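You operate a simulated robot arm through the tools that you are given. There is no shell and no other tool. Be economical: measure what you need, move in short steps, check, and stop when the job is done.

Carry out the task below with a simulated two-armed robot. There is one attempt and no reset: what you move stays moved.

## Task
Take the lid off the olive tub and lay it down on the steel top.

It is judged by the outcome, as a careful person would: the job done as asked, and still so three seconds after it is handed in. It fails if anything else is knocked over, pushed out of place, dropped, spilled or broken. Lids that push on must go on centred and level and be pressed home; caps that screw on are set level and turned clockwise until they are tight.

## Robot
Two 7-joint arms with two-finger parallel grippers on one trunk, on a base that drives. Base frame: it is fixed to the floor where the robot stands at the start and does not move with it; the origin is under the middle of the robot, x ahead of it, y to its left, z up; the surface under the hand at the start is at about z = 90. Readings come in cm, rad, newtons and seconds.
The left shoulder is at the start at [6.9, 18.2, 111.1], the right one opposite. With the tool pointing down near the work surface each hand reaches from about 30 to 74 cm from the robot's upright axis, wherever it stands, measured 20 degrees to its own side. Payload 3.91 kg a hand.
Tool frame (each hand has its own): the origin (TCP) lies between the finger pads and is the grasp point; the fingertips stand 3 cm ahead of it; z points along the fingers, y is the line along which they close. Largest opening 11 cm; finger width 2, thickness 1; the body of the gripper, 4.8 by 11.2 cm, starts 5.5 cm behind the TCP.
Orientation is that of the tool frame in the base frame, as a unit quaternion [x, y, z, w]. With the fingers straight down and closing along the base's y, the tool's x points along the base's -x, its y along +y and its z along -z.

## Interface
- The arms move only by the tool arm_command. It takes "left_commands", "right_commands" or both (then of equal length, played together; a hand with none holds still); each is a list of rows, each a list of 7 numbers: the shift along the base's x, y, z in mm, then the turn, a rotation vector about the base's x, y, z in rad, then the closure in counts, from 0 (fully open) to 255 (shut). In form: [[tx, ty, tz, wx, wy, wz, hand], ...]. A call has 1 to 12 rows; each row shifts and turns the commanded pose from where the row before left it. A row lasts 0.2 s, in which the tool goes at most 5 cm and 0.15 rad; a call with a longer step from one row to the next is refused whole, and so is a gripper value outside its range. Where a pose cannot be reached the arm comes as near as it can. A force on the tool above 40 N (or 10 N above the force at the start of the call, whichever is more), or a blocked arm, ends the call early, and 0.2 s more pass. Each finger travels about 7.2 cm/s and halts on what it meets, pressing with about 44 N; the grip force reading is that of the motor and also rises with nothing between the fingers. The clock runs only during rows and for 0.2 s after the last one: add rows that do not move to give the fingers time. The reply holds the time, the measured pose of the TCP, the force on the tool along the base axes, the opening and the grip force, in the units named above and with some noise, with the torque about the TCP (base axes, N m) and any sound that the robot's microphone picked up.
- Cameras (640 x 400 px; columns grow to the right, rows downward): "scene" is now at [20.31, -1.83, 130.02]; the picture's right is [-0.32, -0.95, 0.00], its down [-0.52, 0.18, -0.83] and it looks along [0.79, -0.27, -0.55] (base axes); focal length 230 px, centre (320, 200). "left" rides on the left gripper at [7.3, -1.7, -10.3] in its tool frame; the picture's right is [0.23, 0.97, 0.00], its down [-0.76, 0.18, -0.62] and it looks along [-0.61, 0.14, 0.78] (tool axes); focal length 222 px, centre (320, 200). "right" rides on the right gripper at [7.2, 1.7, -10.3] in its tool frame; the picture's right is [-0.23, 0.97, 0.00], its down [-0.76, -0.18, -0.62] and it looks along [-0.61, -0.14, 0.78] (tool axes); focal length 222 px, centre (320, 200). There is no depth. A picture from a camera that has moved, and an enlarged one, comes with that camera's place and axes in the base frame and with its lens. The place of the scene camera against the robot may be out by one fixed shift of up to 1.2 cm in any direction.
- grab_frame(camera): a new picture of that camera. No time passes.
- slide_trunk(by): slides the trunk up (or, below 0, down) by that many cm; the arms and the scene camera ride with it, the base frame stays. It gives what a move gives, with no picture.
- roll_base(legs): drives the robot by 1 to 6 legs, each [ahead, left, turn to the left] in cm, cm and rad, along the robot's own axes; the way and the turn of a leg run together, so that a leg with both is an arc; at most 150 cm and 3.142 rad a leg. The arms and the cameras ride along, it lands a little off, and it stops where it bumps. It gives what a move gives.
- head_to(pan, tilt): turns the head with the scene camera to pan (to the left, within 1.396 rad either way) and tilt (down, from -0.506 to 1.204), counted from straight ahead of the robot. It gives what a move gives.
- enlarge(camera, box): a new picture of the part [left, top, right, bottom] of that camera's present view, enlarged. No time passes.
- close_job(): hands the job in; it is judged then, once.

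Work in short steps. Places have to be worked out from the pictures, the camera data and where the tool is seen: move nearer, look again, correct. Check each grasp and each placing, and mend what went wrong. You have 120 turns and 88 pictures in all, those below and enlarged ones among them. Open the grippers and draw the arms clear of the work before you hand the job in, unless the task says otherwise; then end with one line.

The tools are called by a JSON object that holds its "fn" and its "kwargs". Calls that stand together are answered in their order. arm_command: Moves the arms, as the interface text tells. Its arguments: {"type":"object","properties":{"left_commands":{"type":"array"},"right_commands":{"type":"array"}},"required":[]} The other tools are called the same way: slide_trunk (by) slides the trunk up or down; roll_base (legs) drives the base; head_to (pan, tilt) turns the head that bears the scene camera; grab_frame (camera) takes a picture; enlarge (camera, box) takes an enlarged picture of a part of a camera's view; close_job () hands the job in.

At the start:

```text
t: 0.0
left_position: [43.09, 3.6, 117.72]
left_ee_rot: [0.001, 1.0, 0.0, 0.001]
left_contact_force: [0.6, 0.5, -0.4]
left_moment: [-0.03, -0.01, 0.0]
left_opening: 10.96
left_grasp_force: 0.0
right_position: [35.24, -24.86, 117.0]
right_ee_rot: [0.0, 1.0, 0.001, 0.0]
right_contact_force: [-0.5, 0.1, -0.6]
right_moment: [-0.02, -0.01, 0.02]
right_opening: 11.01
right_grasp_force: 0.0
trunk travel left (down, up): [-37.5, 13.9]
robot x, y, heading: [-0.09, 0.1, 0.004]
head pan, tilt: [-0.325, 0.585]
```

scene: 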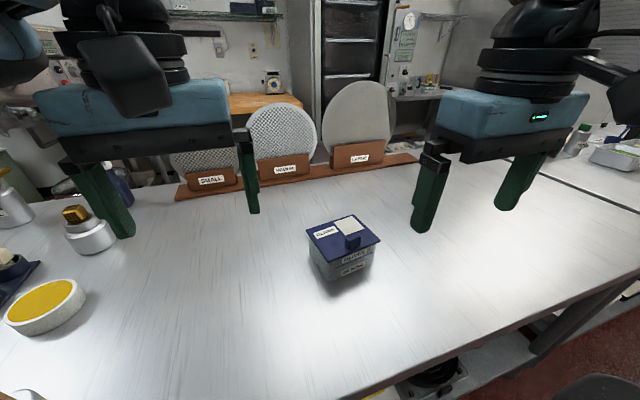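
right: 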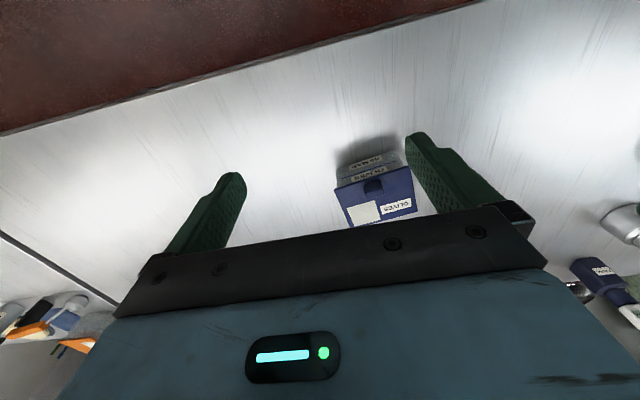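
left: 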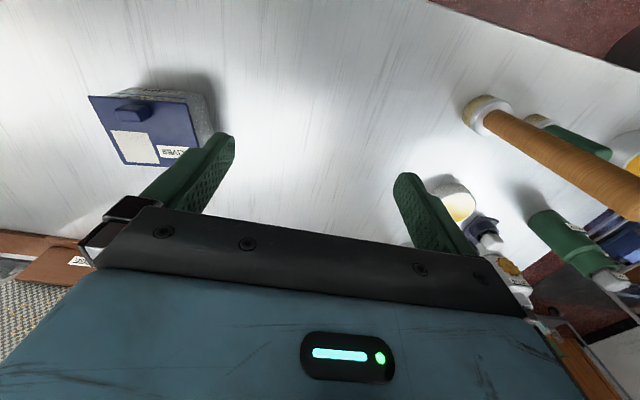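

The tub with a blue lid is near the middle, with a tab on the lid. I enlarge it to see how the lid is made.

{"fn": "enlarge", "kwargs": {"camera": "scene", "box": [280, 190, 410, 300]}}

{"fn": "enlarge", "kwargs": {"camera": "right", "box": [310, 120, 440, 240]}}

{"fn": "enlarge", "kwargs": {"camera": "left", "box": [70, 60, 240, 180]}}

```text
3.64 times, centred on (345, 245) of scene
camera zoom: at [20.31, -1.83, 130.02], right [-0.32, -0.95, 0.0], down [-0.52, 0.18, -0.83], along [0.79, -0.27, -0.55], focal length 838 px, centre (229, 36)
```

zoom: 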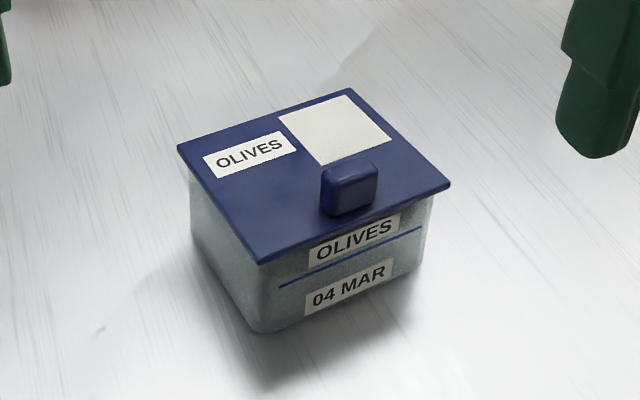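

```text
3.33 times, centred on (375, 180) of right
camera zoom: at [28.08, -23.18, 127.16], right [0.23, 0.97, 0.0], down [0.76, -0.18, 0.62], along [0.61, -0.14, -0.78], focal length 740 px, centre (137, 267)
```

zoom: 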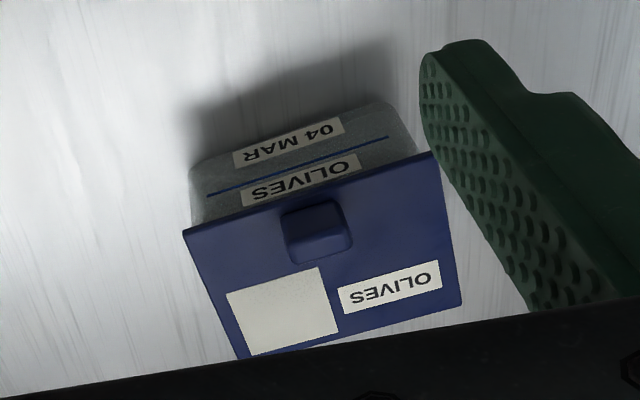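

```text
3.33 times, centred on (155, 120) of left
camera zoom: at [35.73, 1.7, 128.04], right [-0.23, 0.97, 0.0], down [0.76, 0.18, 0.62], along [0.61, 0.14, -0.78], focal length 740 px, centre (870, 467)
```

zoom: 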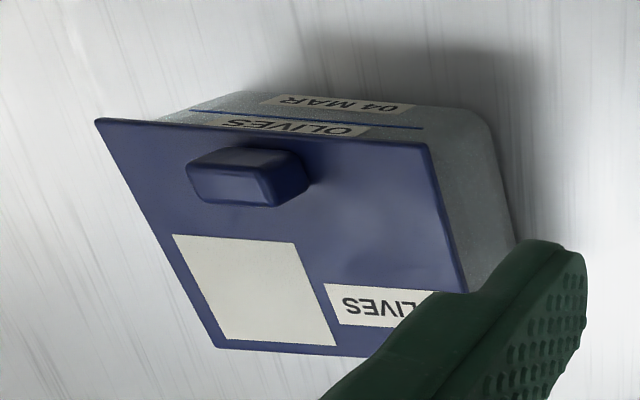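

From both wrist views the knob is at about (50, -19.3, 99), the lid about 10×12 cm, turned roughly +0.155 rad and topped at z≈97.5. I'll turn the right hand so its fingers close along the lid's short side, stop above the knob, and shift the left hand away.

{"fn": "arm_command", "kwargs": {"right_commands": [[15, 5.5, 0, 0, 0, -0.1416, 0], [15, 5.5, 0, 0, 0, -0.1416, 0], [15, 5.5, 0, 0, 0, -0.1416, 0], [15, 5.5, 0, 0, 0, -0.1416, 0], [15, 5.5, 0, 0, 0, -0.1416, 0], [15, 5.5, 0, 0, 0, -0.1416, 0], [15, 5.5, 0, 0, 0, -0.1416, 0], [15, 5.5, 0, 0, 0, -0.1416, 0], [15, 5.5, 0, 0, 0, -0.1416, 0], [15, 5.5, 0, 0, 0, -0.1416, 0], [0, 0, 0, 0, 0, 0, 0]], "left_commands": [[0, 12, 0, 0, 0, 0, 0], [0, 12, 0, 0, 0, 0, 0], [0, 12, 0, 0, 0, 0, 0], [0, 12, 0, 0, 0, 0, 0], [0, 12, 0, 0, 0, 0, 0], [0, 12, 0, 0, 0, 0, 0], [0, 12, 0, 0, 0, 0, 0], [0, 12, 0, 0, 0, 0, 0], [0, 12, 0, 0, 0, 0, 0], [0, 12, 0, 0, 0, 0, 0], [0, 0, 0, 0, 0, 0, 0]]}}

```text
t: 2.4
left_position: [42.93, 15.44, 117.75]
left_ee_rot: [-0.001, 1.0, 0.0, 0.001]
left_contact_force: [0.5, -0.4, 0.1]
left_moment: [-0.01, 0.01, 0.03]
left_opening: 11.03
left_grasp_force: 0.2
right_position: [50.36, -19.38, 116.83]
right_ee_rot: [0.651, 0.759, -0.001, 0.0]
right_contact_force: [-0.8, 0.0, -0.2]
right_moment: [-0.01, -0.01, -0.02]
right_opening: 10.99
right_grasp_force: 0.1
trunk travel left (down, up): [-37.5, 13.9]
robot x, y, heading: [-0.4, -0.34, -0.001]
head pan, tilt: [-0.325, 0.585]
```

The hand has turned and stands above the knob. I check from the right and scene cameras.

{"fn": "grab_frame", "kwargs": {"camera": "right"}}

{"fn": "grab_frame", "kwargs": {"camera": "scene"}}

```text
81 pictures are left
camera right: at [50.87, -12.0, 127.15], right [1.0, -0.08, 0.0], down [-0.06, -0.78, 0.62], along [-0.05, -0.62, -0.78], focal length 222 px, centre (320, 200)
```

right: 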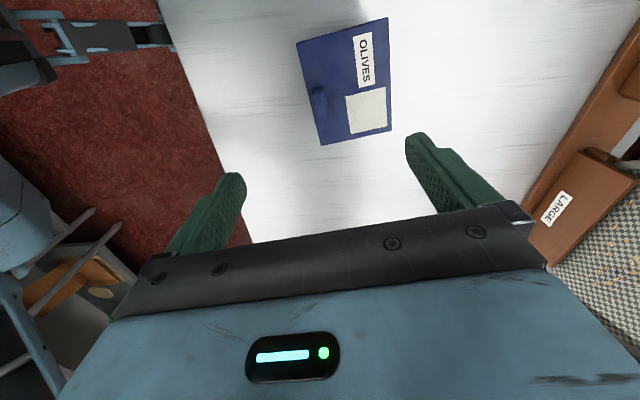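

```text
80 pictures are left
camera scene: at [20.25, -1.86, 130.03], right [-0.32, -0.95, 0.0], down [-0.52, 0.18, -0.83], along [0.79, -0.27, -0.55], focal length 230 px, centre (320, 200)
```

scene: 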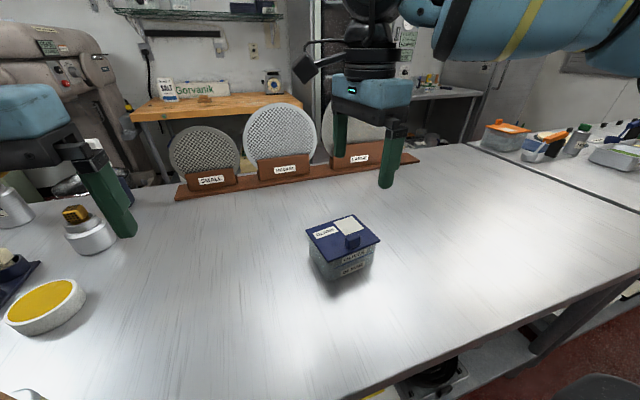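

The knob sits at about (50.1, -19.1), in line with the earlier estimate. I half-close the fingers and go down to TCP z≈105, tips well above the knob.

{"fn": "arm_command", "kwargs": {"right_commands": [[-1, 2, -20, 0, 0, 0, 130], [-1, 1, -25, 0, 0, 0, 130], [0, 0, -25, 0, 0, 0, 130], [0, 0, -25, 0, 0, 0, 130], [0, 0, -20, 0, 0, 0, 130], [0, 0, 0, 0, 0, 0, 130]]}}

{"fn": "grab_frame", "kwargs": {"camera": "right"}}

{"fn": "enlarge", "kwargs": {"camera": "scene", "box": [270, 150, 430, 290]}}

```text
t: 3.8
left_position: [42.89, 15.42, 117.7]
left_ee_rot: [-0.001, 1.0, 0.0, 0.001]
left_contact_force: [0.3, -0.7, -0.2]
left_moment: [-0.04, -0.02, -0.02]
left_opening: 11.0
left_grasp_force: 0.0
right_position: [50.25, -19.09, 105.37]
right_ee_rot: [0.65, 0.76, 0.001, 0.0]
right_contact_force: [-0.5, 0.2, 0.2]
right_moment: [-0.02, 0.0, 0.02]
right_opening: 5.38
right_grasp_force: 0.1
trunk travel left (down, up): [-37.5, 13.9]
robot x, y, heading: [0.02, 0.29, -0.003]
head pan, tilt: [-0.325, 0.585]
```

```text
79 pictures are left
camera right: at [50.73, -11.71, 115.61], right [1.0, -0.07, 0.0], down [-0.06, -0.78, 0.62], along [-0.05, -0.62, -0.78], focal length 222 px, centre (320, 200)
```

right: 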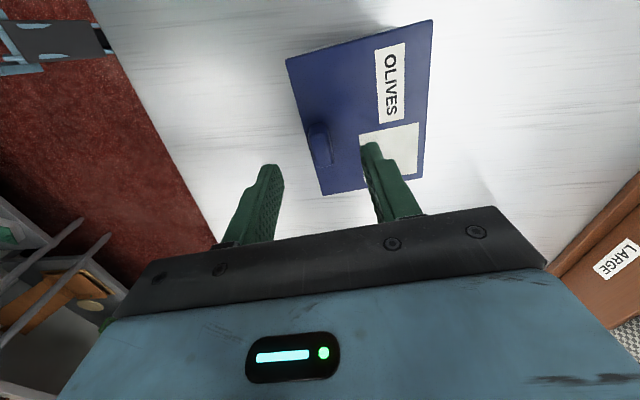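

```text
2.86 times, centred on (350, 220) of scene
camera zoom: at [20.29, -1.83, 130.02], right [-0.32, -0.95, 0.0], down [-0.52, 0.18, -0.83], along [0.79, -0.27, -0.55], focal length 658 px, centre (234, 143)
```

zoom: 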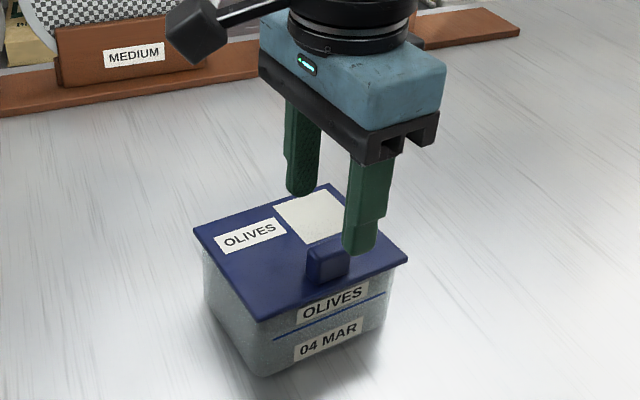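

The fingers straddle the knob from above. I enlarge the wrist view for knob size and offset.

{"fn": "enlarge", "kwargs": {"camera": "right", "box": [230, 90, 430, 215]}}

```text
3.20 times, centred on (330, 152) of right
camera zoom: at [50.73, -11.71, 115.61], right [1.0, -0.07, 0.0], down [-0.06, -0.78, 0.62], along [-0.05, -0.62, -0.78], focal length 711 px, centre (288, 352)
```

zoom: 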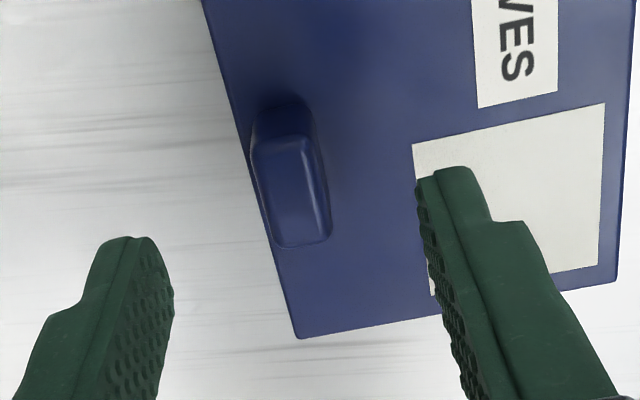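

The knob top is at about (50.2, -19.3) and the lid surface at z≈98. I go down to TCP z≈101.5, tips just clear of the lid, without closing yet.

{"fn": "arm_command", "kwargs": {"right_commands": [[0, -2, -14, 0, 0, 0, 130], [0, 0, -14, 0, 0, 0, 130], [0, 0, -8, 0, 0, 0, 130], [0, 0, 0, 0, 0, 0, 130]]}}

{"fn": "enlarge", "kwargs": {"camera": "right", "box": [220, 70, 420, 195]}}

{"fn": "enlarge", "kwargs": {"camera": "scene", "box": [290, 180, 410, 280]}}

```text
t: 4.8
left_position: [43.03, 15.44, 117.72]
left_ee_rot: [0.0, 1.0, 0.0, 0.002]
left_contact_force: [0.5, -0.9, -0.1]
left_moment: [0.02, -0.02, 0.02]
left_opening: 10.99
left_grasp_force: 0.1
right_position: [50.11, -19.24, 101.72]
right_ee_rot: [0.65, 0.76, 0.0, 0.0]
right_contact_force: [0.4, 0.8, -0.3]
right_moment: [-0.04, -0.02, 0.0]
right_opening: 5.38
right_grasp_force: 0.1
trunk travel left (down, up): [-37.5, 13.9]
robot x, y, heading: [0.24, -0.13, -0.005]
head pan, tilt: [-0.325, 0.585]
```

```text
3.20 times, centred on (320, 132) of right
camera zoom: at [50.69, -11.87, 112.0], right [1.0, -0.07, 0.0], down [-0.06, -0.78, 0.62], along [-0.05, -0.62, -0.78], focal length 711 px, centre (320, 416)
```

zoom: 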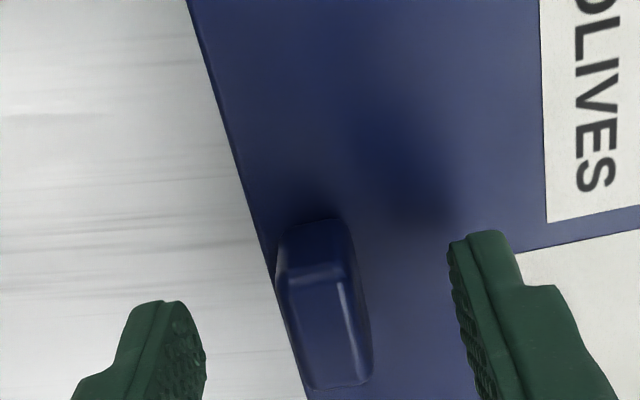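

```text
4.00 times, centred on (350, 230) of scene
camera zoom: at [20.3, -1.83, 130.02], right [-0.32, -0.95, 0.0], down [-0.52, 0.18, -0.83], along [0.79, -0.27, -0.55], focal length 922 px, centre (200, 80)
```

zoom: 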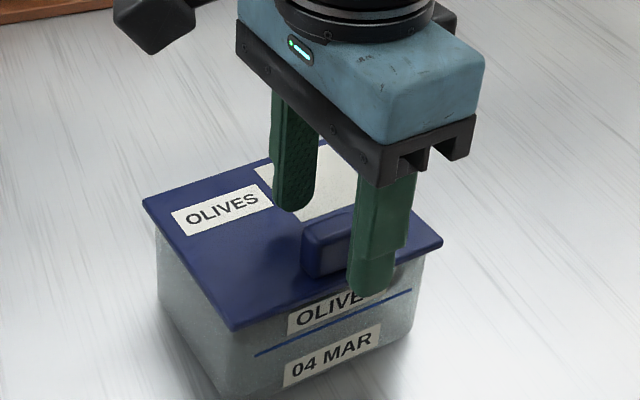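

Accounting for perspective, the knob is centred between the fingers, and there is no contact force. I close on it.

{"fn": "arm_command", "kwargs": {"right_commands": [[0, 0, 0, 0, 0, 0, 170], [0, 0, 0, 0, 0, 0, 195], [0, 0, 0, 0, 0, 0, 225], [0, 0, 0, 0, 0, 0, 255], [0, 0, 0, 0, 0, 0, 255], [0, 0, 0, 0, 0, 0, 255]]}}

{"fn": "enlarge", "kwargs": {"camera": "scene", "box": [290, 180, 410, 280]}}

```text
t: 6.2
left_position: [42.94, 15.42, 117.62]
left_ee_rot: [0.0, 1.0, 0.0, 0.001]
left_contact_force: [-0.2, 0.5, -0.7]
left_moment: [-0.01, 0.0, 0.0]
left_opening: 11.0
left_grasp_force: 0.1
right_position: [50.18, -19.39, 101.78]
right_ee_rot: [0.65, 0.76, 0.0, 0.0]
right_contact_force: [0.4, 0.1, 0.7]
right_moment: [0.02, -0.01, -0.03]
right_opening: 1.43
right_grasp_force: 43.9
trunk travel left (down, up): [-37.5, 13.9]
robot x, y, heading: [0.11, 0.02, -0.001]
head pan, tilt: [-0.325, 0.585]
```

```text
4.00 times, centred on (350, 230) of scene
camera zoom: at [20.31, -1.83, 130.02], right [-0.32, -0.95, 0.0], down [-0.52, 0.18, -0.83], along [0.79, -0.27, -0.55], focal length 922 px, centre (200, 80)
```

zoom: 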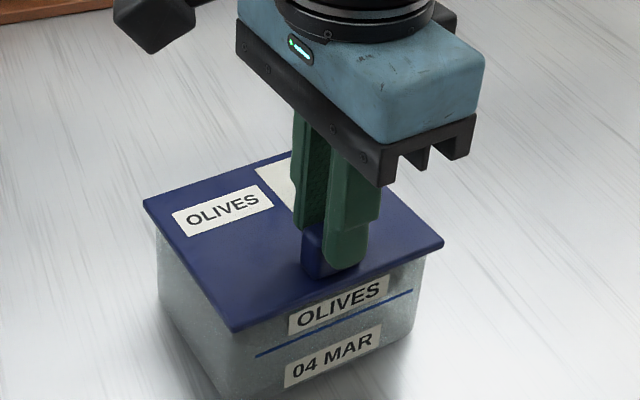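

The knob is held at 1.43 cm. I lift a few millimetres slowly to see whether the lid comes free or resists.

{"fn": "arm_command", "kwargs": {"right_commands": [[0, 0, 2, 0, 0, 0, 255], [0, 0, 2, 0, 0, 0, 255], [0, 0, 2, 0, 0, 0, 255], [0, 0, 0, 0, 0, 0, 255]]}}

{"fn": "enlarge", "kwargs": {"camera": "scene", "box": [290, 180, 410, 280]}}

```text
t: 7.2
left_position: [43.07, 15.49, 117.72]
left_ee_rot: [-0.001, 1.0, 0.0, 0.001]
left_contact_force: [1.1, -0.7, -0.6]
left_moment: [0.01, -0.01, -0.02]
left_opening: 11.0
left_grasp_force: 0.1
right_position: [50.19, -19.3, 102.31]
right_ee_rot: [0.649, 0.761, -0.001, 0.0]
right_contact_force: [-0.3, -0.8, -4.8]
right_moment: [-0.01, 0.17, -0.01]
right_opening: 1.45
right_grasp_force: 44.5
trunk travel left (down, up): [-37.5, 13.9]
robot x, y, heading: [-0.17, -0.16, -0.001]
head pan, tilt: [-0.325, 0.585]
```

```text
4.00 times, centred on (350, 230) of scene
camera zoom: at [20.34, -1.84, 130.01], right [-0.32, -0.95, 0.0], down [-0.52, 0.18, -0.83], along [0.79, -0.27, -0.55], focal length 922 px, centre (200, 80)
```

zoom: 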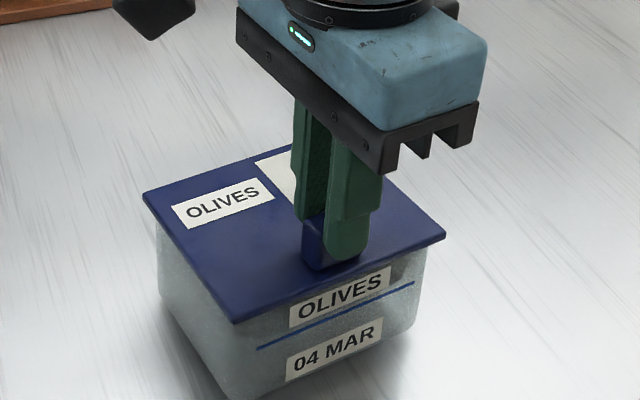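

There's a 4.8 N downward pull with a moment, so the tub may be coming up with the lid. I look at the tub's base before going further.

{"fn": "enlarge", "kwargs": {"camera": "scene", "box": [300, 210, 400, 300]}}

{"fn": "grab_frame", "kwargs": {"camera": "left"}}

```text
4.44 times, centred on (350, 255) of scene
camera zoom: at [20.34, -1.84, 130.01], right [-0.32, -0.95, 0.0], down [-0.52, 0.18, -0.83], along [0.79, -0.27, -0.55], focal length 1024 px, centre (187, -44)
```

zoom: 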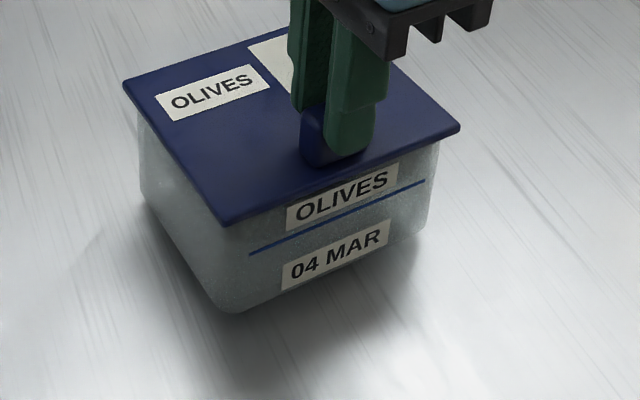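

```text
71 pictures are left
camera left: at [35.74, 13.68, 128.07], right [-0.23, 0.97, 0.0], down [0.76, 0.18, 0.62], along [0.61, 0.14, -0.78], focal length 222 px, centre (320, 200)
```

left: 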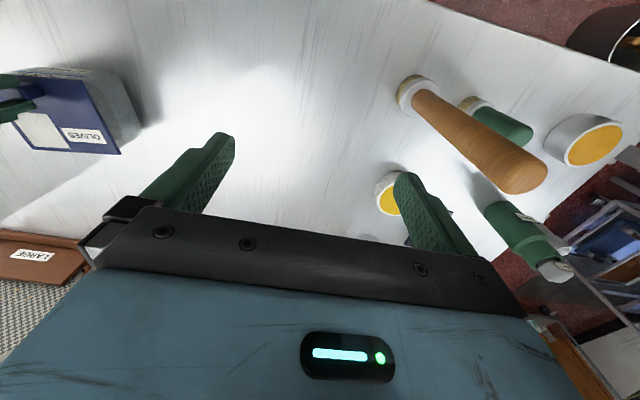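

The tub is indeed lifting with the lid, so it is a tight push-on lid and I need the left hand to hold the tub. I set it back down where it was.

{"fn": "arm_command", "kwargs": {"right_commands": [[0, 0, -2, 0, 0, 0, 255], [0, 0, -2, 0, 0, 0, 255], [0, 0, -1.5, 0, 0, 0, 255], [0, 0, 0, 0, 0, 0, 255]]}}

```text
t: 8.2
left_position: [43.15, 15.55, 117.64]
left_ee_rot: [0.0, 1.0, -0.001, 0.001]
left_contact_force: [-0.5, -0.5, 1.0]
left_moment: [-0.03, 0.03, 0.02]
left_opening: 10.98
left_grasp_force: 0.1
right_position: [50.21, -19.28, 101.78]
right_ee_rot: [0.65, 0.76, -0.001, 0.0]
right_contact_force: [-0.7, 0.1, -1.7]
right_moment: [-0.04, 0.03, -0.03]
right_opening: 1.45
right_grasp_force: 44.3
trunk travel left (down, up): [-37.5, 13.9]
robot x, y, heading: [-0.03, 0.21, 0.002]
head pan, tilt: [-0.325, 0.585]
```

A little residual pull remains, so I ease down 0.5 mm. Meanwhile the left hand yaws (+1.72 rad) at height, ready to hold the tub from its left side.

{"fn": "arm_command", "kwargs": {"right_commands": [[0, 0, -0.5, 0, 0, 0, 255], [0, 0, 0, 0, 0, 0, 255], [0, 0, 0, 0, 0, 0, 255], [0, 0, 0, 0, 0, 0, 255], [0, 0, 0, 0, 0, 0, 255], [0, 0, 0, 0, 0, 0, 255], [0, 0, 0, 0, 0, 0, 255], [0, 0, 0, 0, 0, 0, 255], [0, 0, 0, 0, 0, 0, 255], [0, 0, 0, 0, 0, 0, 255], [0, 0, 0, 0, 0, 0, 255], [0, 0, 0, 0, 0, 0, 255]], "left_commands": [[0, 0, 0, 0, 0, 0.1433, 0], [0, 0, 0, 0, 0, 0.1433, 0], [0, 0, 0, 0, 0, 0.1433, 0], [0, 0, 0, 0, 0, 0.1433, 0], [0, 0, 0, 0, 0, 0.1433, 0], [0, 0, 0, 0, 0, 0.1433, 0], [0, 0, 0, 0, 0, 0.1433, 0], [0, 0, 0, 0, 0, 0.1433, 0], [0, 0, 0, 0, 0, 0.1433, 0], [0, 0, 0, 0, 0, 0.1433, 0], [0, 0, 0, 0, 0, 0.1433, 0], [0, 0, 0, 0, 0, 0.1433, 0]]}}

```text
t: 10.8
left_position: [43.09, 15.45, 117.72]
left_ee_rot: [0.758, -0.652, -0.001, 0.0]
left_contact_force: [0.6, 0.3, -0.1]
left_moment: [0.01, 0.01, 0.0]
left_opening: 10.98
left_grasp_force: 0.1
right_position: [50.09, -19.32, 101.66]
right_ee_rot: [0.65, 0.76, 0.0, 0.001]
right_contact_force: [-0.9, -0.6, -1.7]
right_moment: [-0.02, 0.1, -0.01]
right_opening: 1.44
right_grasp_force: 43.7
trunk travel left (down, up): [-37.5, 13.9]
robot x, y, heading: [-0.17, 0.29, -0.001]
head pan, tilt: [-0.325, 0.585]
```

The yaw worked. Now I tilt the left hand 65° so its fingers point right and 25° down, still at height.

{"fn": "arm_command", "kwargs": {"right_commands": [[0, 0, -0.5, 0, 0, 0, 255], [0, 0, 0, 0, 0, 0, 255], [0, 0, 0, 0, 0, 0, 255], [0, 0, 0, 0, 0, 0, 255], [0, 0, 0, 0, 0, 0, 255], [0, 0, 0, 0, 0, 0, 255], [0, 0, 0, 0, 0, 0, 255], [0, 0, 0, 0, 0, 0, 255], [0, 0, 0, 0, 0, 0, 255], [0, 0, 0, 0, 0, 0, 255]], "left_commands": [[0, 0, 0, -0.1246, -0.0186, 0, 0], [0, 0, 0, -0.1246, -0.0186, 0, 0], [0, 0, 0, -0.1246, -0.0186, 0, 0], [0, 0, 0, -0.1246, -0.0186, 0, 0], [0, 0, 0, -0.1246, -0.0186, 0, 0], [0, 0, 0, -0.1246, -0.0186, 0, 0], [0, 0, 0, -0.1246, -0.0186, 0, 0], [0, 0, 0, -0.1246, -0.0186, 0, 0], [0, 0, 0, -0.1246, -0.0186, 0, 0], [0, 0, 0, 0, 0, 0, 0]]}}

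{"fn": "grab_frame", "kwargs": {"camera": "scene"}}

{"fn": "grab_frame", "kwargs": {"camera": "left"}}

```text
t: 13.0
left_position: [42.99, 15.48, 117.68]
left_ee_rot: [0.639, -0.55, 0.407, 0.35]
left_contact_force: [-0.1, 0.5, 0.1]
left_moment: [0.01, 0.03, -0.03]
left_opening: 11.0
left_grasp_force: 0.1
right_position: [50.12, -19.28, 101.69]
right_ee_rot: [0.651, 0.759, 0.001, 0.0]
right_contact_force: [0.2, -1.9, 5.9]
right_moment: [-0.1, -0.04, -0.05]
right_opening: 1.42
right_grasp_force: 43.6
trunk travel left (down, up): [-37.5, 13.9]
robot x, y, heading: [-0.07, -0.02, -0.001]
head pan, tilt: [-0.325, 0.585]
```

```text
70 pictures are left
camera scene: at [20.29, -1.84, 130.02], right [-0.32, -0.95, 0.0], down [-0.52, 0.18, -0.83], along [0.79, -0.27, -0.55], focal length 230 px, centre (320, 200)
```

scene: 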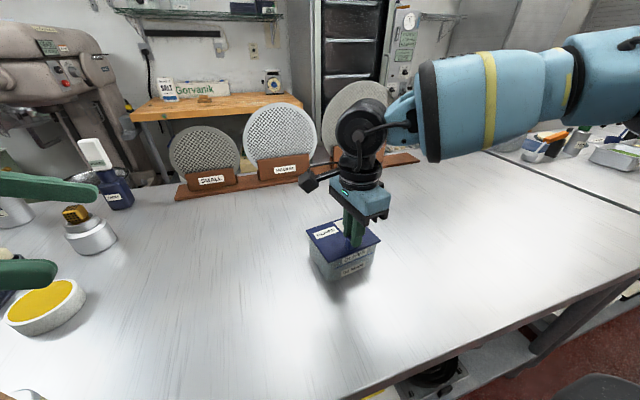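

```text
69 pictures are left
camera left: at [43.72, 21.85, 128.71], right [-0.95, -0.24, 0.21], down [-0.31, 0.85, -0.43], along [-0.07, -0.47, -0.88], focal length 222 px, centre (320, 200)
```

left: 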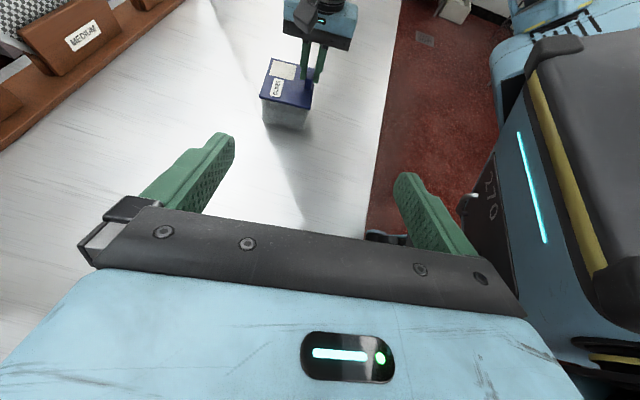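

The orientation is reachable and the tub is firmly on the table. I move the left hand to the left of the tub, still above the table, and look.

{"fn": "arm_command", "kwargs": {"left_commands": [[13, -23, -10, 0, 0, 0, 0], [13, -23, -10, 0, 0, 0, 0], [13, -23, -15, 0, 0, 0, 0], [13, -23, -20, 0, 0, 0, 0], [13, -23, -25, 0, 0, 0, 0], [14, -23, -30, 0, 0, 0, 0], [0, 0, -25, 0, 0, 0, 0], [0, 0, -15, 0, 0, 0, 0], [0, 0, 0, 0, 0, 0, 0]]}}

{"fn": "grab_frame", "kwargs": {"camera": "scene"}}

{"fn": "grab_frame", "kwargs": {"camera": "left"}}

```text
t: 15.0
left_position: [51.26, 1.42, 103.62]
left_ee_rot: [0.636, -0.555, 0.412, 0.342]
left_contact_force: [0.6, -0.1, -0.7]
left_moment: [-0.03, 0.03, 0.03]
left_opening: 11.0
left_grasp_force: 0.1
right_position: [50.29, -19.55, 101.67]
right_ee_rot: [0.65, 0.76, 0.001, -0.001]
right_contact_force: [0.0, -0.3, -0.8]
right_moment: [-0.01, 0.04, -0.02]
right_opening: 1.46
right_grasp_force: 43.9
trunk travel left (down, up): [-37.5, 13.9]
robot x, y, heading: [0.03, -0.15, -0.004]
head pan, tilt: [-0.325, 0.585]
heard: snap
```

```text
68 pictures are left
camera scene: at [20.44, -2.13, 130.08], right [-0.32, -0.95, 0.0], down [-0.52, 0.18, -0.83], along [0.79, -0.27, -0.55], focal length 230 px, centre (320, 200)
```

scene: 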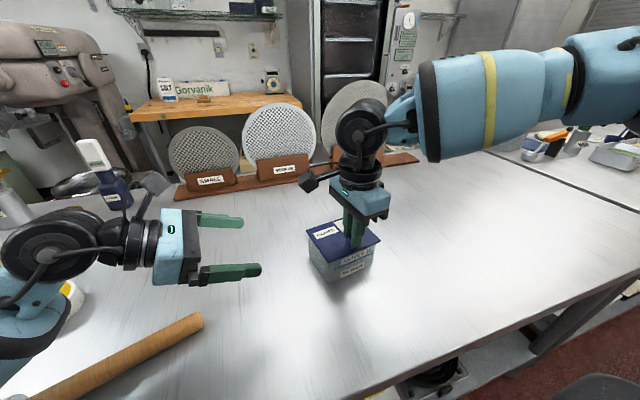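

```text
67 pictures are left
camera left: at [51.72, 7.81, 114.72], right [-0.95, -0.24, 0.18], down [-0.3, 0.85, -0.43], along [-0.05, -0.46, -0.89], focal length 222 px, centre (320, 200)
```

left: 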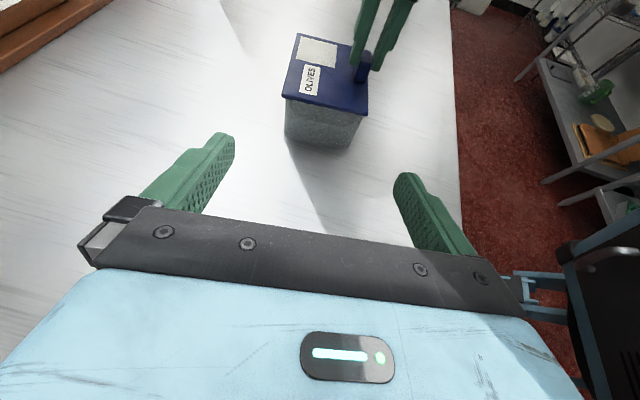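

A snap was heard and a wooden pin is now visible at lower left that was not in this view before. I stop and look there.

{"fn": "head_to", "kwargs": {"pan": 0.4, "tilt": 0.75}}

{"fn": "grab_frame", "kwargs": {"camera": "scene"}}

```text
t: 16.1
left_position: [51.44, 1.62, 103.58]
left_ee_rot: [0.637, -0.555, 0.412, 0.342]
left_contact_force: [1.1, 0.0, -0.1]
left_moment: [0.02, -0.02, 0.01]
left_opening: 10.97
left_grasp_force: 0.1
right_position: [50.21, -19.57, 101.65]
right_ee_rot: [0.649, 0.76, 0.001, 0.0]
right_contact_force: [1.0, 1.0, 5.7]
right_moment: [-0.33, -0.09, 0.04]
right_opening: 1.49
right_grasp_force: 44.8
trunk travel left (down, up): [-37.5, 13.9]
robot x, y, heading: [-0.07, -0.25, 0.001]
head pan, tilt: [0.4, 0.75]
```

```text
66 pictures are left
camera scene: at [19.62, 3.9, 128.6], right [0.39, -0.92, 0.0], down [-0.63, -0.26, -0.73], along [0.67, 0.29, -0.68], focal length 230 px, centre (320, 200)
```

scene: 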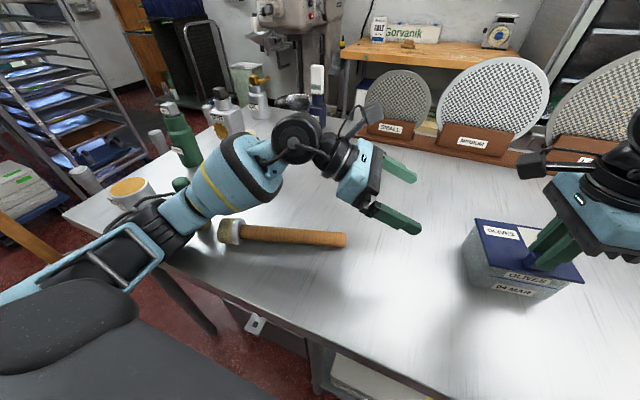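

The wooden tamper that stood at about (40, 27) has been knocked over by my left arm and now lies on the table under the wrist. I look closer at it and at the lid before making a plan to set it upright again.

{"fn": "enlarge", "kwargs": {"camera": "scene", "box": [60, 130, 380, 330]}}

{"fn": "enlarge", "kwargs": {"camera": "scene", "box": [440, 190, 620, 310]}}

```text
2.00 times, centred on (220, 230) of scene
camera zoom: at [19.62, 3.9, 128.6], right [0.39, -0.92, 0.0], down [-0.63, -0.26, -0.73], along [0.67, 0.29, -0.68], focal length 461 px, centre (520, 140)
```

zoom: 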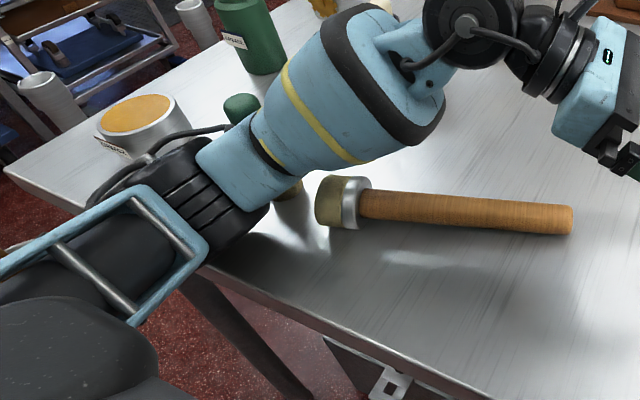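

```text
3.33 times, centred on (530, 250) of scene
camera zoom: at [19.62, 3.9, 128.6], right [0.39, -0.92, 0.0], down [-0.63, -0.26, -0.73], along [0.67, 0.29, -0.68], focal length 768 px, centre (-380, 33)
```

zoom: 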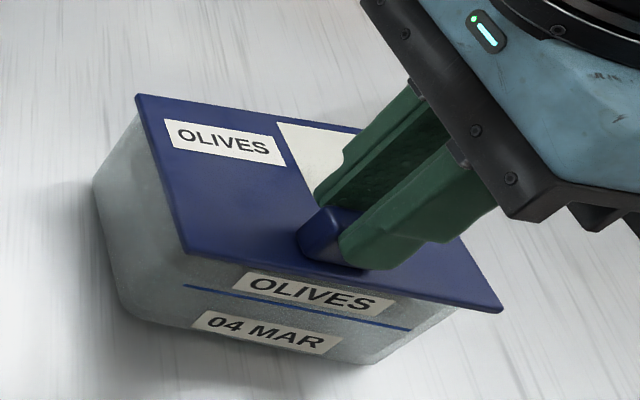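

The lid is intact on the tub. I back the left arm out along the exact reverse of its path and open the right hand gently while it stays put.

{"fn": "arm_command", "kwargs": {"left_commands": [[0, 0, 15, 0, 0, 0, 0], [0, 0, 25, 0, 0, 0, 0], [-14, 23, 30, 0, 0, 0, 0], [-13, 23, 25, 0, 0, 0, 0], [-13, 23, 20, 0, 0, 0, 0], [-13, 23, 15, 0, 0, 0, 0], [-13, 23, 10, 0, 0, 0, 0], [-13, 23, 10, 0, 0, 0, 0], [0, 0, 0, 0, 0, 0, 0]]}}

{"fn": "grab_frame", "kwargs": {"camera": "scene"}}

```text
t: 18.1
left_position: [43.08, 15.57, 117.6]
left_ee_rot: [0.64, -0.55, 0.407, 0.35]
left_contact_force: [-0.2, -0.1, 0.5]
left_moment: [0.01, -0.01, 0.01]
left_opening: 10.99
left_grasp_force: 0.0
right_position: [50.17, -19.38, 101.71]
right_ee_rot: [0.65, 0.76, 0.0, 0.0]
right_contact_force: [-1.0, 0.3, 3.0]
right_moment: [0.1, 0.03, 0.04]
right_opening: 1.45
right_grasp_force: 44.1
trunk travel left (down, up): [-37.5, 13.9]
robot x, y, heading: [0.14, -0.09, -0.003]
head pan, tilt: [0.4, 0.75]
```

```text
63 pictures are left
camera scene: at [19.5, 4.23, 128.58], right [0.39, -0.92, 0.0], down [-0.63, -0.27, -0.73], along [0.67, 0.28, -0.68], focal length 230 px, centre (320, 200)
```

scene: 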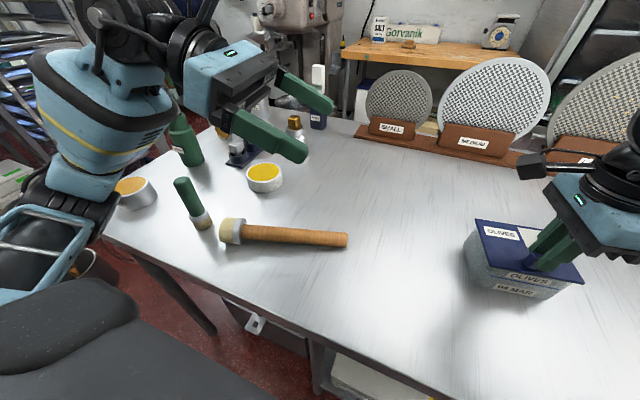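

The arm is clear; the tamper lies from about (39.7, 31.8) to (47, 10), and it stood at about (40.2, 28.2). First I release the lid knob and raise the right hand, then I'll set the tamper back up with the left.

{"fn": "arm_command", "kwargs": {"right_commands": [[0, 0, 0, 0, 0, 0, 220], [0, 0, 0, 0, 0, 0, 170], [0, 0, 0, 0, 0, 0, 130], [0, 0, 0, 0, 0, 0, 130], [0, 0, 20, 0, 0, 0, 130], [0, 0, 30, 0, 0, 0, 130], [0, -20, 40, 0, 0, 0, 130], [0, -40, 30, 0, 0, 0, 130], [0, -40, 20, 0, 0, 0, 130], [0, 0, 0, 0, 0, 0, 130]], "left_commands": [[0, 0, 0, 0.1246, 0.0186, 0, 0], [0, 0, 0, 0.1246, 0.0186, 0, 0], [0, 0, 0, 0.1246, 0.0186, 0, 0], [0, 0, 0, 0.1246, 0.0186, 0, 0], [0, 0, 0, 0.1246, 0.0186, 0, 0], [0, 0, 0, 0.1246, 0.0186, 0, 0], [0, 0, 0, 0.1246, 0.0186, 0, 0], [0, 0, 0, 0.1246, 0.0186, 0, 0], [0, 0, 0, 0.1246, 0.0186, 0, 0], [0, 0, 0, 0, 0, 0, 0]]}}

{"fn": "grab_frame", "kwargs": {"camera": "scene"}}

```text
t: 20.3
left_position: [43.04, 15.72, 117.6]
left_ee_rot: [0.758, -0.653, -0.001, -0.002]
left_contact_force: [0.3, 0.4, 0.0]
left_moment: [0.01, 0.02, 0.02]
left_opening: 11.0
left_grasp_force: 0.1
right_position: [50.15, -29.19, 115.8]
right_ee_rot: [0.65, 0.76, -0.001, 0.001]
right_contact_force: [1.4, 0.1, 0.0]
right_moment: [0.0, 0.02, -0.02]
right_opening: 5.41
right_grasp_force: 0.0
trunk travel left (down, up): [-37.5, 13.9]
robot x, y, heading: [-0.38, 0.39, -0.002]
head pan, tilt: [0.4, 0.75]
heard: snap
```

```text
62 pictures are left
camera scene: at [19.57, 4.33, 128.57], right [0.39, -0.92, 0.0], down [-0.63, -0.27, -0.73], along [0.67, 0.28, -0.68], focal length 230 px, centre (320, 200)
```

scene: 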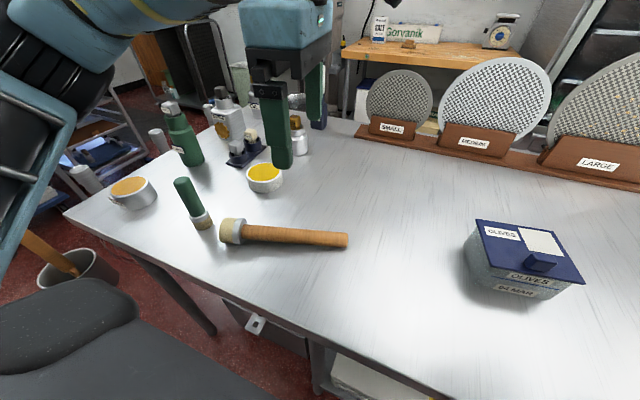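

Another snap came on release, so I check the lid closely and meanwhile yaw the left hand around for grasping the tamper.

{"fn": "enlarge", "kwargs": {"camera": "scene", "box": [440, 200, 620, 310]}}

{"fn": "arm_command", "kwargs": {"left_commands": [[0, 0, 0, 0, 0, -0.1485, 0], [0, 0, 0, 0, 0, -0.1485, 0], [0, 0, 0, 0, 0, -0.1485, 0], [0, 0, 0, 0, 0, -0.1485, 0], [0, 0, 0, 0, 0, -0.1485, 0], [0, 0, 0, 0, 0, -0.1485, 0], [0, 0, 0, 0, 0, -0.1485, 0], [0, 0, 0, 0, 0, -0.1485, 0], [0, 0, 0, 0, 0, -0.1485, 0], [0, 0, 0, 0, 0, -0.1485, 0], [0, 0, 0, 0, 0, -0.1485, 0], [0, 0, 0, 0, 0, -0.1485, 0]]}}

{"fn": "arm_command", "kwargs": {"left_commands": [[0, 0, 0, 0, 0, -0.1485, 0], [0, 0, 0, 0, 0, -0.1485, 0], [0, 0, 0, 0, 0, -0.1485, 0], [0, 0, 0, 0, 0, -0.1485, 0], [0, 0, 0, 0, 0, -0.1485, 0], [0, 0, 0, 0, 0, -0.1485, 0], [0, 0, 0, 0, 0, -0.1485, 0], [0, 0, 0, 0, 0, -0.1485, 0], [0, 0, 0, 0, 0, 0, 0]]}}

{"fn": "grab_frame", "kwargs": {"camera": "left"}}

```text
3.56 times, centred on (530, 255) of scene
camera zoom: at [19.57, 4.33, 128.57], right [0.39, -0.92, 0.0], down [-0.63, -0.27, -0.73], along [0.67, 0.28, -0.68], focal length 819 px, centre (-427, 4)
```

zoom: 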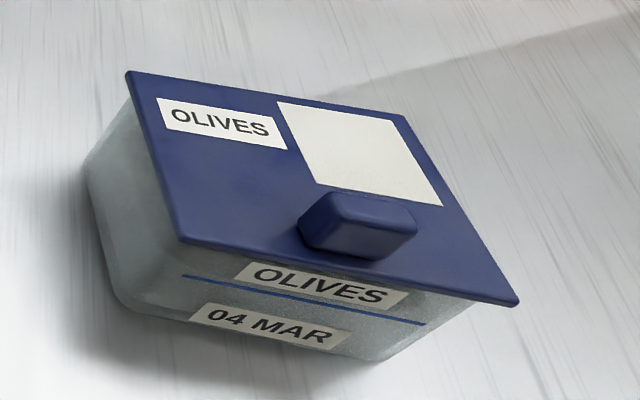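

```text
t: 22.9
left_position: [43.11, 15.54, 117.61]
left_ee_rot: [0.033, 0.999, 0.0, 0.0]
left_contact_force: [0.2, -0.1, 0.4]
left_moment: [0.02, -0.02, 0.05]
left_opening: 11.0
left_grasp_force: 0.1
right_position: [50.12, -29.29, 115.7]
right_ee_rot: [0.65, 0.76, 0.0, 0.001]
right_contact_force: [0.5, 0.3, -0.6]
right_moment: [-0.02, 0.02, -0.03]
right_opening: 5.41
right_grasp_force: 0.0
trunk travel left (down, up): [-37.5, 13.9]
robot x, y, heading: [-0.16, -0.16, 0.0]
head pan, tilt: [0.4, 0.75]
```

```text
t: 24.9
left_position: [41.98, 14.92, 117.23]
left_ee_rot: [0.585, 0.811, -0.001, 0.001]
left_contact_force: [-0.6, 0.5, 0.3]
left_moment: [0.02, 0.0, 0.01]
left_opening: 11.02
left_grasp_force: 0.1
left hand out of reach, approached as far as the arm can: row 8
right_position: [50.11, -29.27, 115.93]
right_ee_rot: [0.65, 0.76, 0.0, 0.001]
right_contact_force: [-0.7, 0.0, 0.6]
right_moment: [-0.03, 0.01, 0.01]
right_opening: 5.37
right_grasp_force: 0.0
trunk travel left (down, up): [-37.5, 13.9]
robot x, y, heading: [-0.08, -0.17, 0.004]
head pan, tilt: [0.4, 0.75]
```

```text
60 pictures are left
camera left: at [38.04, 21.15, 127.61], right [0.85, 0.52, 0.0], down [0.41, -0.66, 0.63], along [0.33, -0.53, -0.78], focal length 222 px, centre (320, 200)
```

left: 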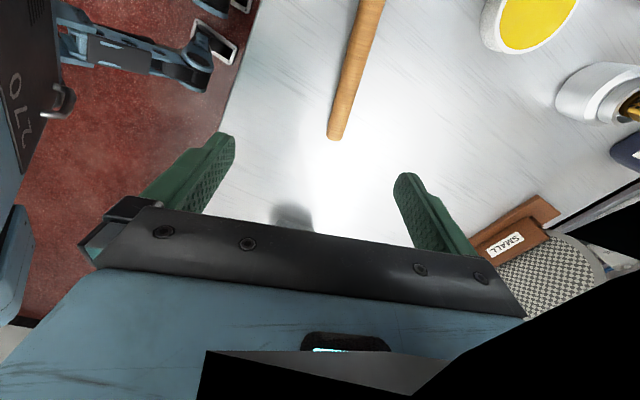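

The lid still sits fully on the tub. The left wrist is at its yaw limit there, and the right hand is already well oriented to pick the tamper up from its handle side. So I park the left arm high on the left and use the right for the tamper.

{"fn": "arm_command", "kwargs": {"left_commands": [[0, 0, 30, 0, 0, 0.139, 0], [0, 10, 30, 0, 0, 0.139, 0], [0, 30, 20, 0, 0, 0.139, 0], [-5, 35, 20, 0, 0, 0.139, 0], [-5, 35, 20, 0, 0, 0.139, 0], [-10, 35, 0, 0, 0, 0.139, 0], [-10, 35, 0, 0, 0, 0.139, 0], [-10, 35, 0, 0, 0, 0.139, 0], [-10, 35, 0, 0, 0, 0.139, 0], [0, 0, 0, 0, 0, 0, 0]]}}

{"fn": "grab_frame", "kwargs": {"camera": "scene"}}

```text
t: 27.1
left_position: [40.31, 35.23, 120.91]
left_ee_rot: [0.0, 1.0, 0.0, 0.001]
left_contact_force: [0.5, -1.2, -0.6]
left_moment: [0.03, -0.01, 0.0]
left_opening: 10.99
left_grasp_force: 0.1
left hand out of reach, approached as far as the arm can: row 5, 6, 7, 8, 9
right_position: [50.08, -29.27, 115.72]
right_ee_rot: [0.65, 0.76, 0.0, -0.001]
right_contact_force: [-0.4, 0.5, 0.5]
right_moment: [0.04, 0.01, 0.0]
right_opening: 5.36
right_grasp_force: 0.1
trunk travel left (down, up): [-37.5, 13.9]
robot x, y, heading: [-0.13, -0.21, 0.002]
head pan, tilt: [0.4, 0.75]
```

```text
59 pictures are left
camera scene: at [19.53, 4.17, 128.58], right [0.39, -0.92, 0.0], down [-0.63, -0.27, -0.73], along [0.67, 0.28, -0.68], focal length 230 px, centre (320, 200)
```

scene: 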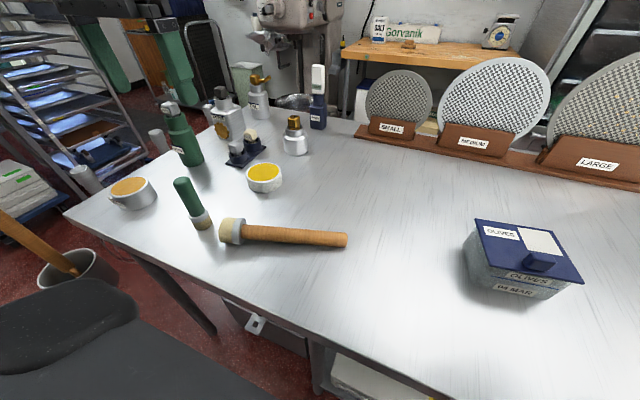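

The left hand stalled at (40, 35, 121), a bit too near. I move it farther left and slightly lower, in reach and clear of everything.

{"fn": "arm_command", "kwargs": {"left_commands": [[-5, 20, -20, 0, 0, 0, 0], [-5, 20, -20, 0, 0, 0, 0], [-5, 20, -20, 0, 0, 0, 0], [0, 0, 0, 0, 0, 0, 0]]}}

{"fn": "enlarge", "kwargs": {"camera": "scene", "box": [160, 160, 400, 310]}}

```text
t: 28.1
left_position: [38.93, 41.1, 114.93]
left_ee_rot: [0.0, 1.0, 0.0, 0.001]
left_contact_force: [-0.1, 0.0, 0.5]
left_moment: [0.04, 0.0, -0.02]
left_opening: 10.99
left_grasp_force: 0.0
right_position: [50.15, -29.34, 115.7]
right_ee_rot: [0.65, 0.76, -0.001, 0.0]
right_contact_force: [0.5, 0.2, -0.4]
right_moment: [0.02, 0.02, 0.01]
right_opening: 5.39
right_grasp_force: 0.0
trunk travel left (down, up): [-37.5, 13.9]
robot x, y, heading: [-0.14, -0.2, -0.0]
head pan, tilt: [0.4, 0.75]
```

```text
2.67 times, centred on (280, 235) of scene
camera zoom: at [19.53, 4.18, 128.58], right [0.39, -0.92, 0.0], down [-0.63, -0.27, -0.73], along [0.67, 0.28, -0.68], focal length 614 px, centre (427, 107)
```

zoom: 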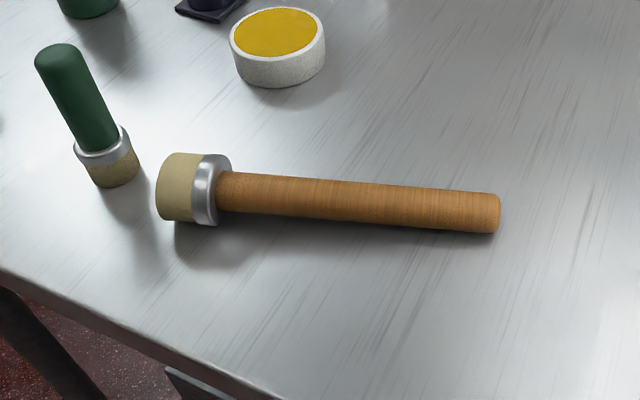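

The tamper is a round brush: foot face at about (39.1, 34.1), handle end about (47.4, 10), handle ~3 cm thick. I raise the trunk so the forearms stay well above the table, then move the left hand a bit further left.

{"fn": "slide_trunk", "kwargs": {"by": 10}}

{"fn": "arm_command", "kwargs": {"left_commands": [[0, 25, 0, 0, 0, 0, 0], [0, 25, 0, 0, 0, 0, 0], [0, 25, 0, 0, 0, 0, 0], [0, 25, 0, 0, 0, 0, 0], [0, 0, 0, 0, 0, 0, 0], [0, 0, 0, 0, 0, 0, 0], [0, 0, 0, 0, 0, 0, 0]], "right_commands": [[0, 30, 0, 0, 0, 0.029, 0], [0, 30, 0, 0, 0, 0.029, 0], [0, 30, 0, 0, 0, 0.029, 0], [0, 30, 0, 0, 0, 0.029, 0], [0, 30, 0, 0, 0, 0.029, 0], [0, 30, 0, 0, 0, 0.031, 0], [0, 0, 0, 0, 0, 0, 0]]}}

```text
t: 29.4
left_position: [39.1, 41.19, 124.83]
left_ee_rot: [0.0, 1.0, 0.0, 0.0]
left_contact_force: [0.5, -0.4, -0.2]
left_moment: [0.02, 0.04, -0.02]
left_opening: 11.03
left_grasp_force: 0.0
right_position: [50.34, -29.27, 125.54]
right_ee_rot: [0.65, 0.76, -0.002, -0.002]
right_contact_force: [0.8, 0.0, -0.1]
right_moment: [0.02, 0.03, 0.0]
right_opening: 5.39
right_grasp_force: 0.0
trunk travel left (down, up): [-47.5, 3.9]
robot x, y, heading: [-0.03, 0.07, 0.0]
head pan, tilt: [0.4, 0.75]
```

```text
t: 31.0
left_position: [38.91, 51.06, 124.99]
left_ee_rot: [0.0, 1.0, 0.0, 0.002]
left_contact_force: [0.3, 0.3, 0.0]
left_moment: [0.03, 0.0, 0.02]
left_opening: 10.99
left_grasp_force: 0.0
right_position: [46.3, -17.32, 124.63]
right_ee_rot: [0.581, 0.814, 0.0, 0.001]
right_contact_force: [0.1, 0.4, 0.2]
right_moment: [-0.04, 0.0, -0.03]
right_opening: 10.98
right_grasp_force: 0.1
right hand out of reach, approached as far as the arm can: row 4, 5, 6
trunk travel left (down, up): [-47.5, 3.9]
robot x, y, heading: [-0.2, 0.16, -0.004]
head pan, tilt: [0.4, 0.75]
```

The right arm can't reach this far across from here. I tuck the left arm in and drive the robot sideways to the left by 41 cm, so the right arm faces the brush.

{"fn": "arm_command", "kwargs": {"left_commands": [[0, -30, 0, 0, 0, 0, 0], [0, -30, 0, 0, 0, 0, 0], [0, -30, 0, 0, 0, 0, 0], [0, -30, 0, 0, 0, 0, 0], [0, -30, 0, 0, 0, 0, 0], [0, -30, 0, 0, 0, 0, 0], [0, 0, 0, 0, 0, 0, 0]]}}

{"fn": "roll_base", "kwargs": {"legs": [[-3, 41, 0]]}}

{"fn": "grab_frame", "kwargs": {"camera": "scene"}}

{"fn": "grab_frame", "kwargs": {"camera": "right"}}

```text
t: 32.6
left_position: [38.9, 33.21, 124.88]
left_ee_rot: [0.0, 1.0, -0.001, 0.002]
left_contact_force: [-0.2, 0.2, 0.0]
left_moment: [-0.01, 0.0, -0.01]
left_opening: 11.01
left_grasp_force: 0.1
right_position: [46.21, -17.32, 124.56]
right_ee_rot: [0.58, 0.815, -0.001, 0.0]
right_contact_force: [0.6, -0.4, -0.4]
right_moment: [-0.02, 0.01, 0.0]
right_opening: 10.99
right_grasp_force: 0.1
trunk travel left (down, up): [-47.5, 3.9]
robot x, y, heading: [0.29, 0.12, 0.002]
head pan, tilt: [0.4, 0.75]
```

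```text
t: 36.8
left_position: [36.16, 74.3, 124.87]
left_ee_rot: [0.001, 1.0, 0.0, 0.002]
left_contact_force: [-0.8, 0.9, 0.7]
left_moment: [0.03, 0.0, 0.01]
left_opening: 11.02
left_grasp_force: 0.1
right_position: [43.19, 23.93, 124.6]
right_ee_rot: [0.582, 0.813, 0.0, 0.0]
right_contact_force: [0.2, 0.2, 0.5]
right_moment: [0.02, -0.01, 0.03]
right_opening: 11.03
right_grasp_force: 0.1
trunk travel left (down, up): [-47.5, 3.9]
robot x, y, heading: [-2.84, 41.03, 0.002]
head pan, tilt: [0.4, 0.75]
```

```text
57 pictures are left
camera scene: at [10.31, 45.55, 140.52], right [0.39, -0.92, 0.0], down [-0.63, -0.26, -0.73], along [0.67, 0.28, -0.68], focal length 230 px, centre (320, 200)
```

scene: 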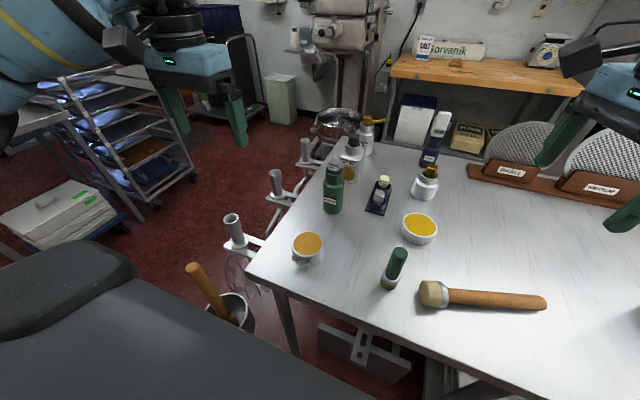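

```text
56 pictures are left
camera right: at [42.49, 31.28, 134.84], right [1.0, 0.1, 0.0], down [0.08, -0.78, 0.62], along [0.06, -0.62, -0.78], focal length 222 px, centre (320, 200)
```

right: 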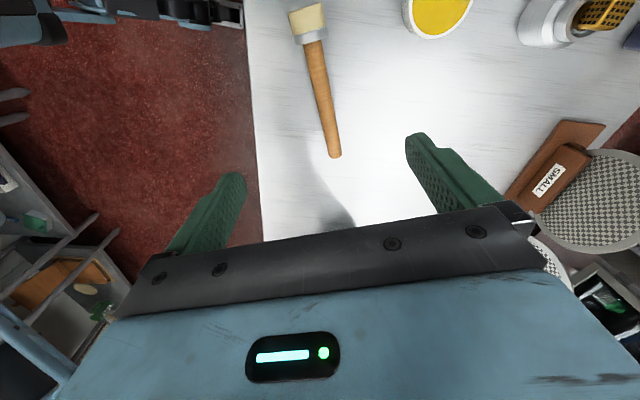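

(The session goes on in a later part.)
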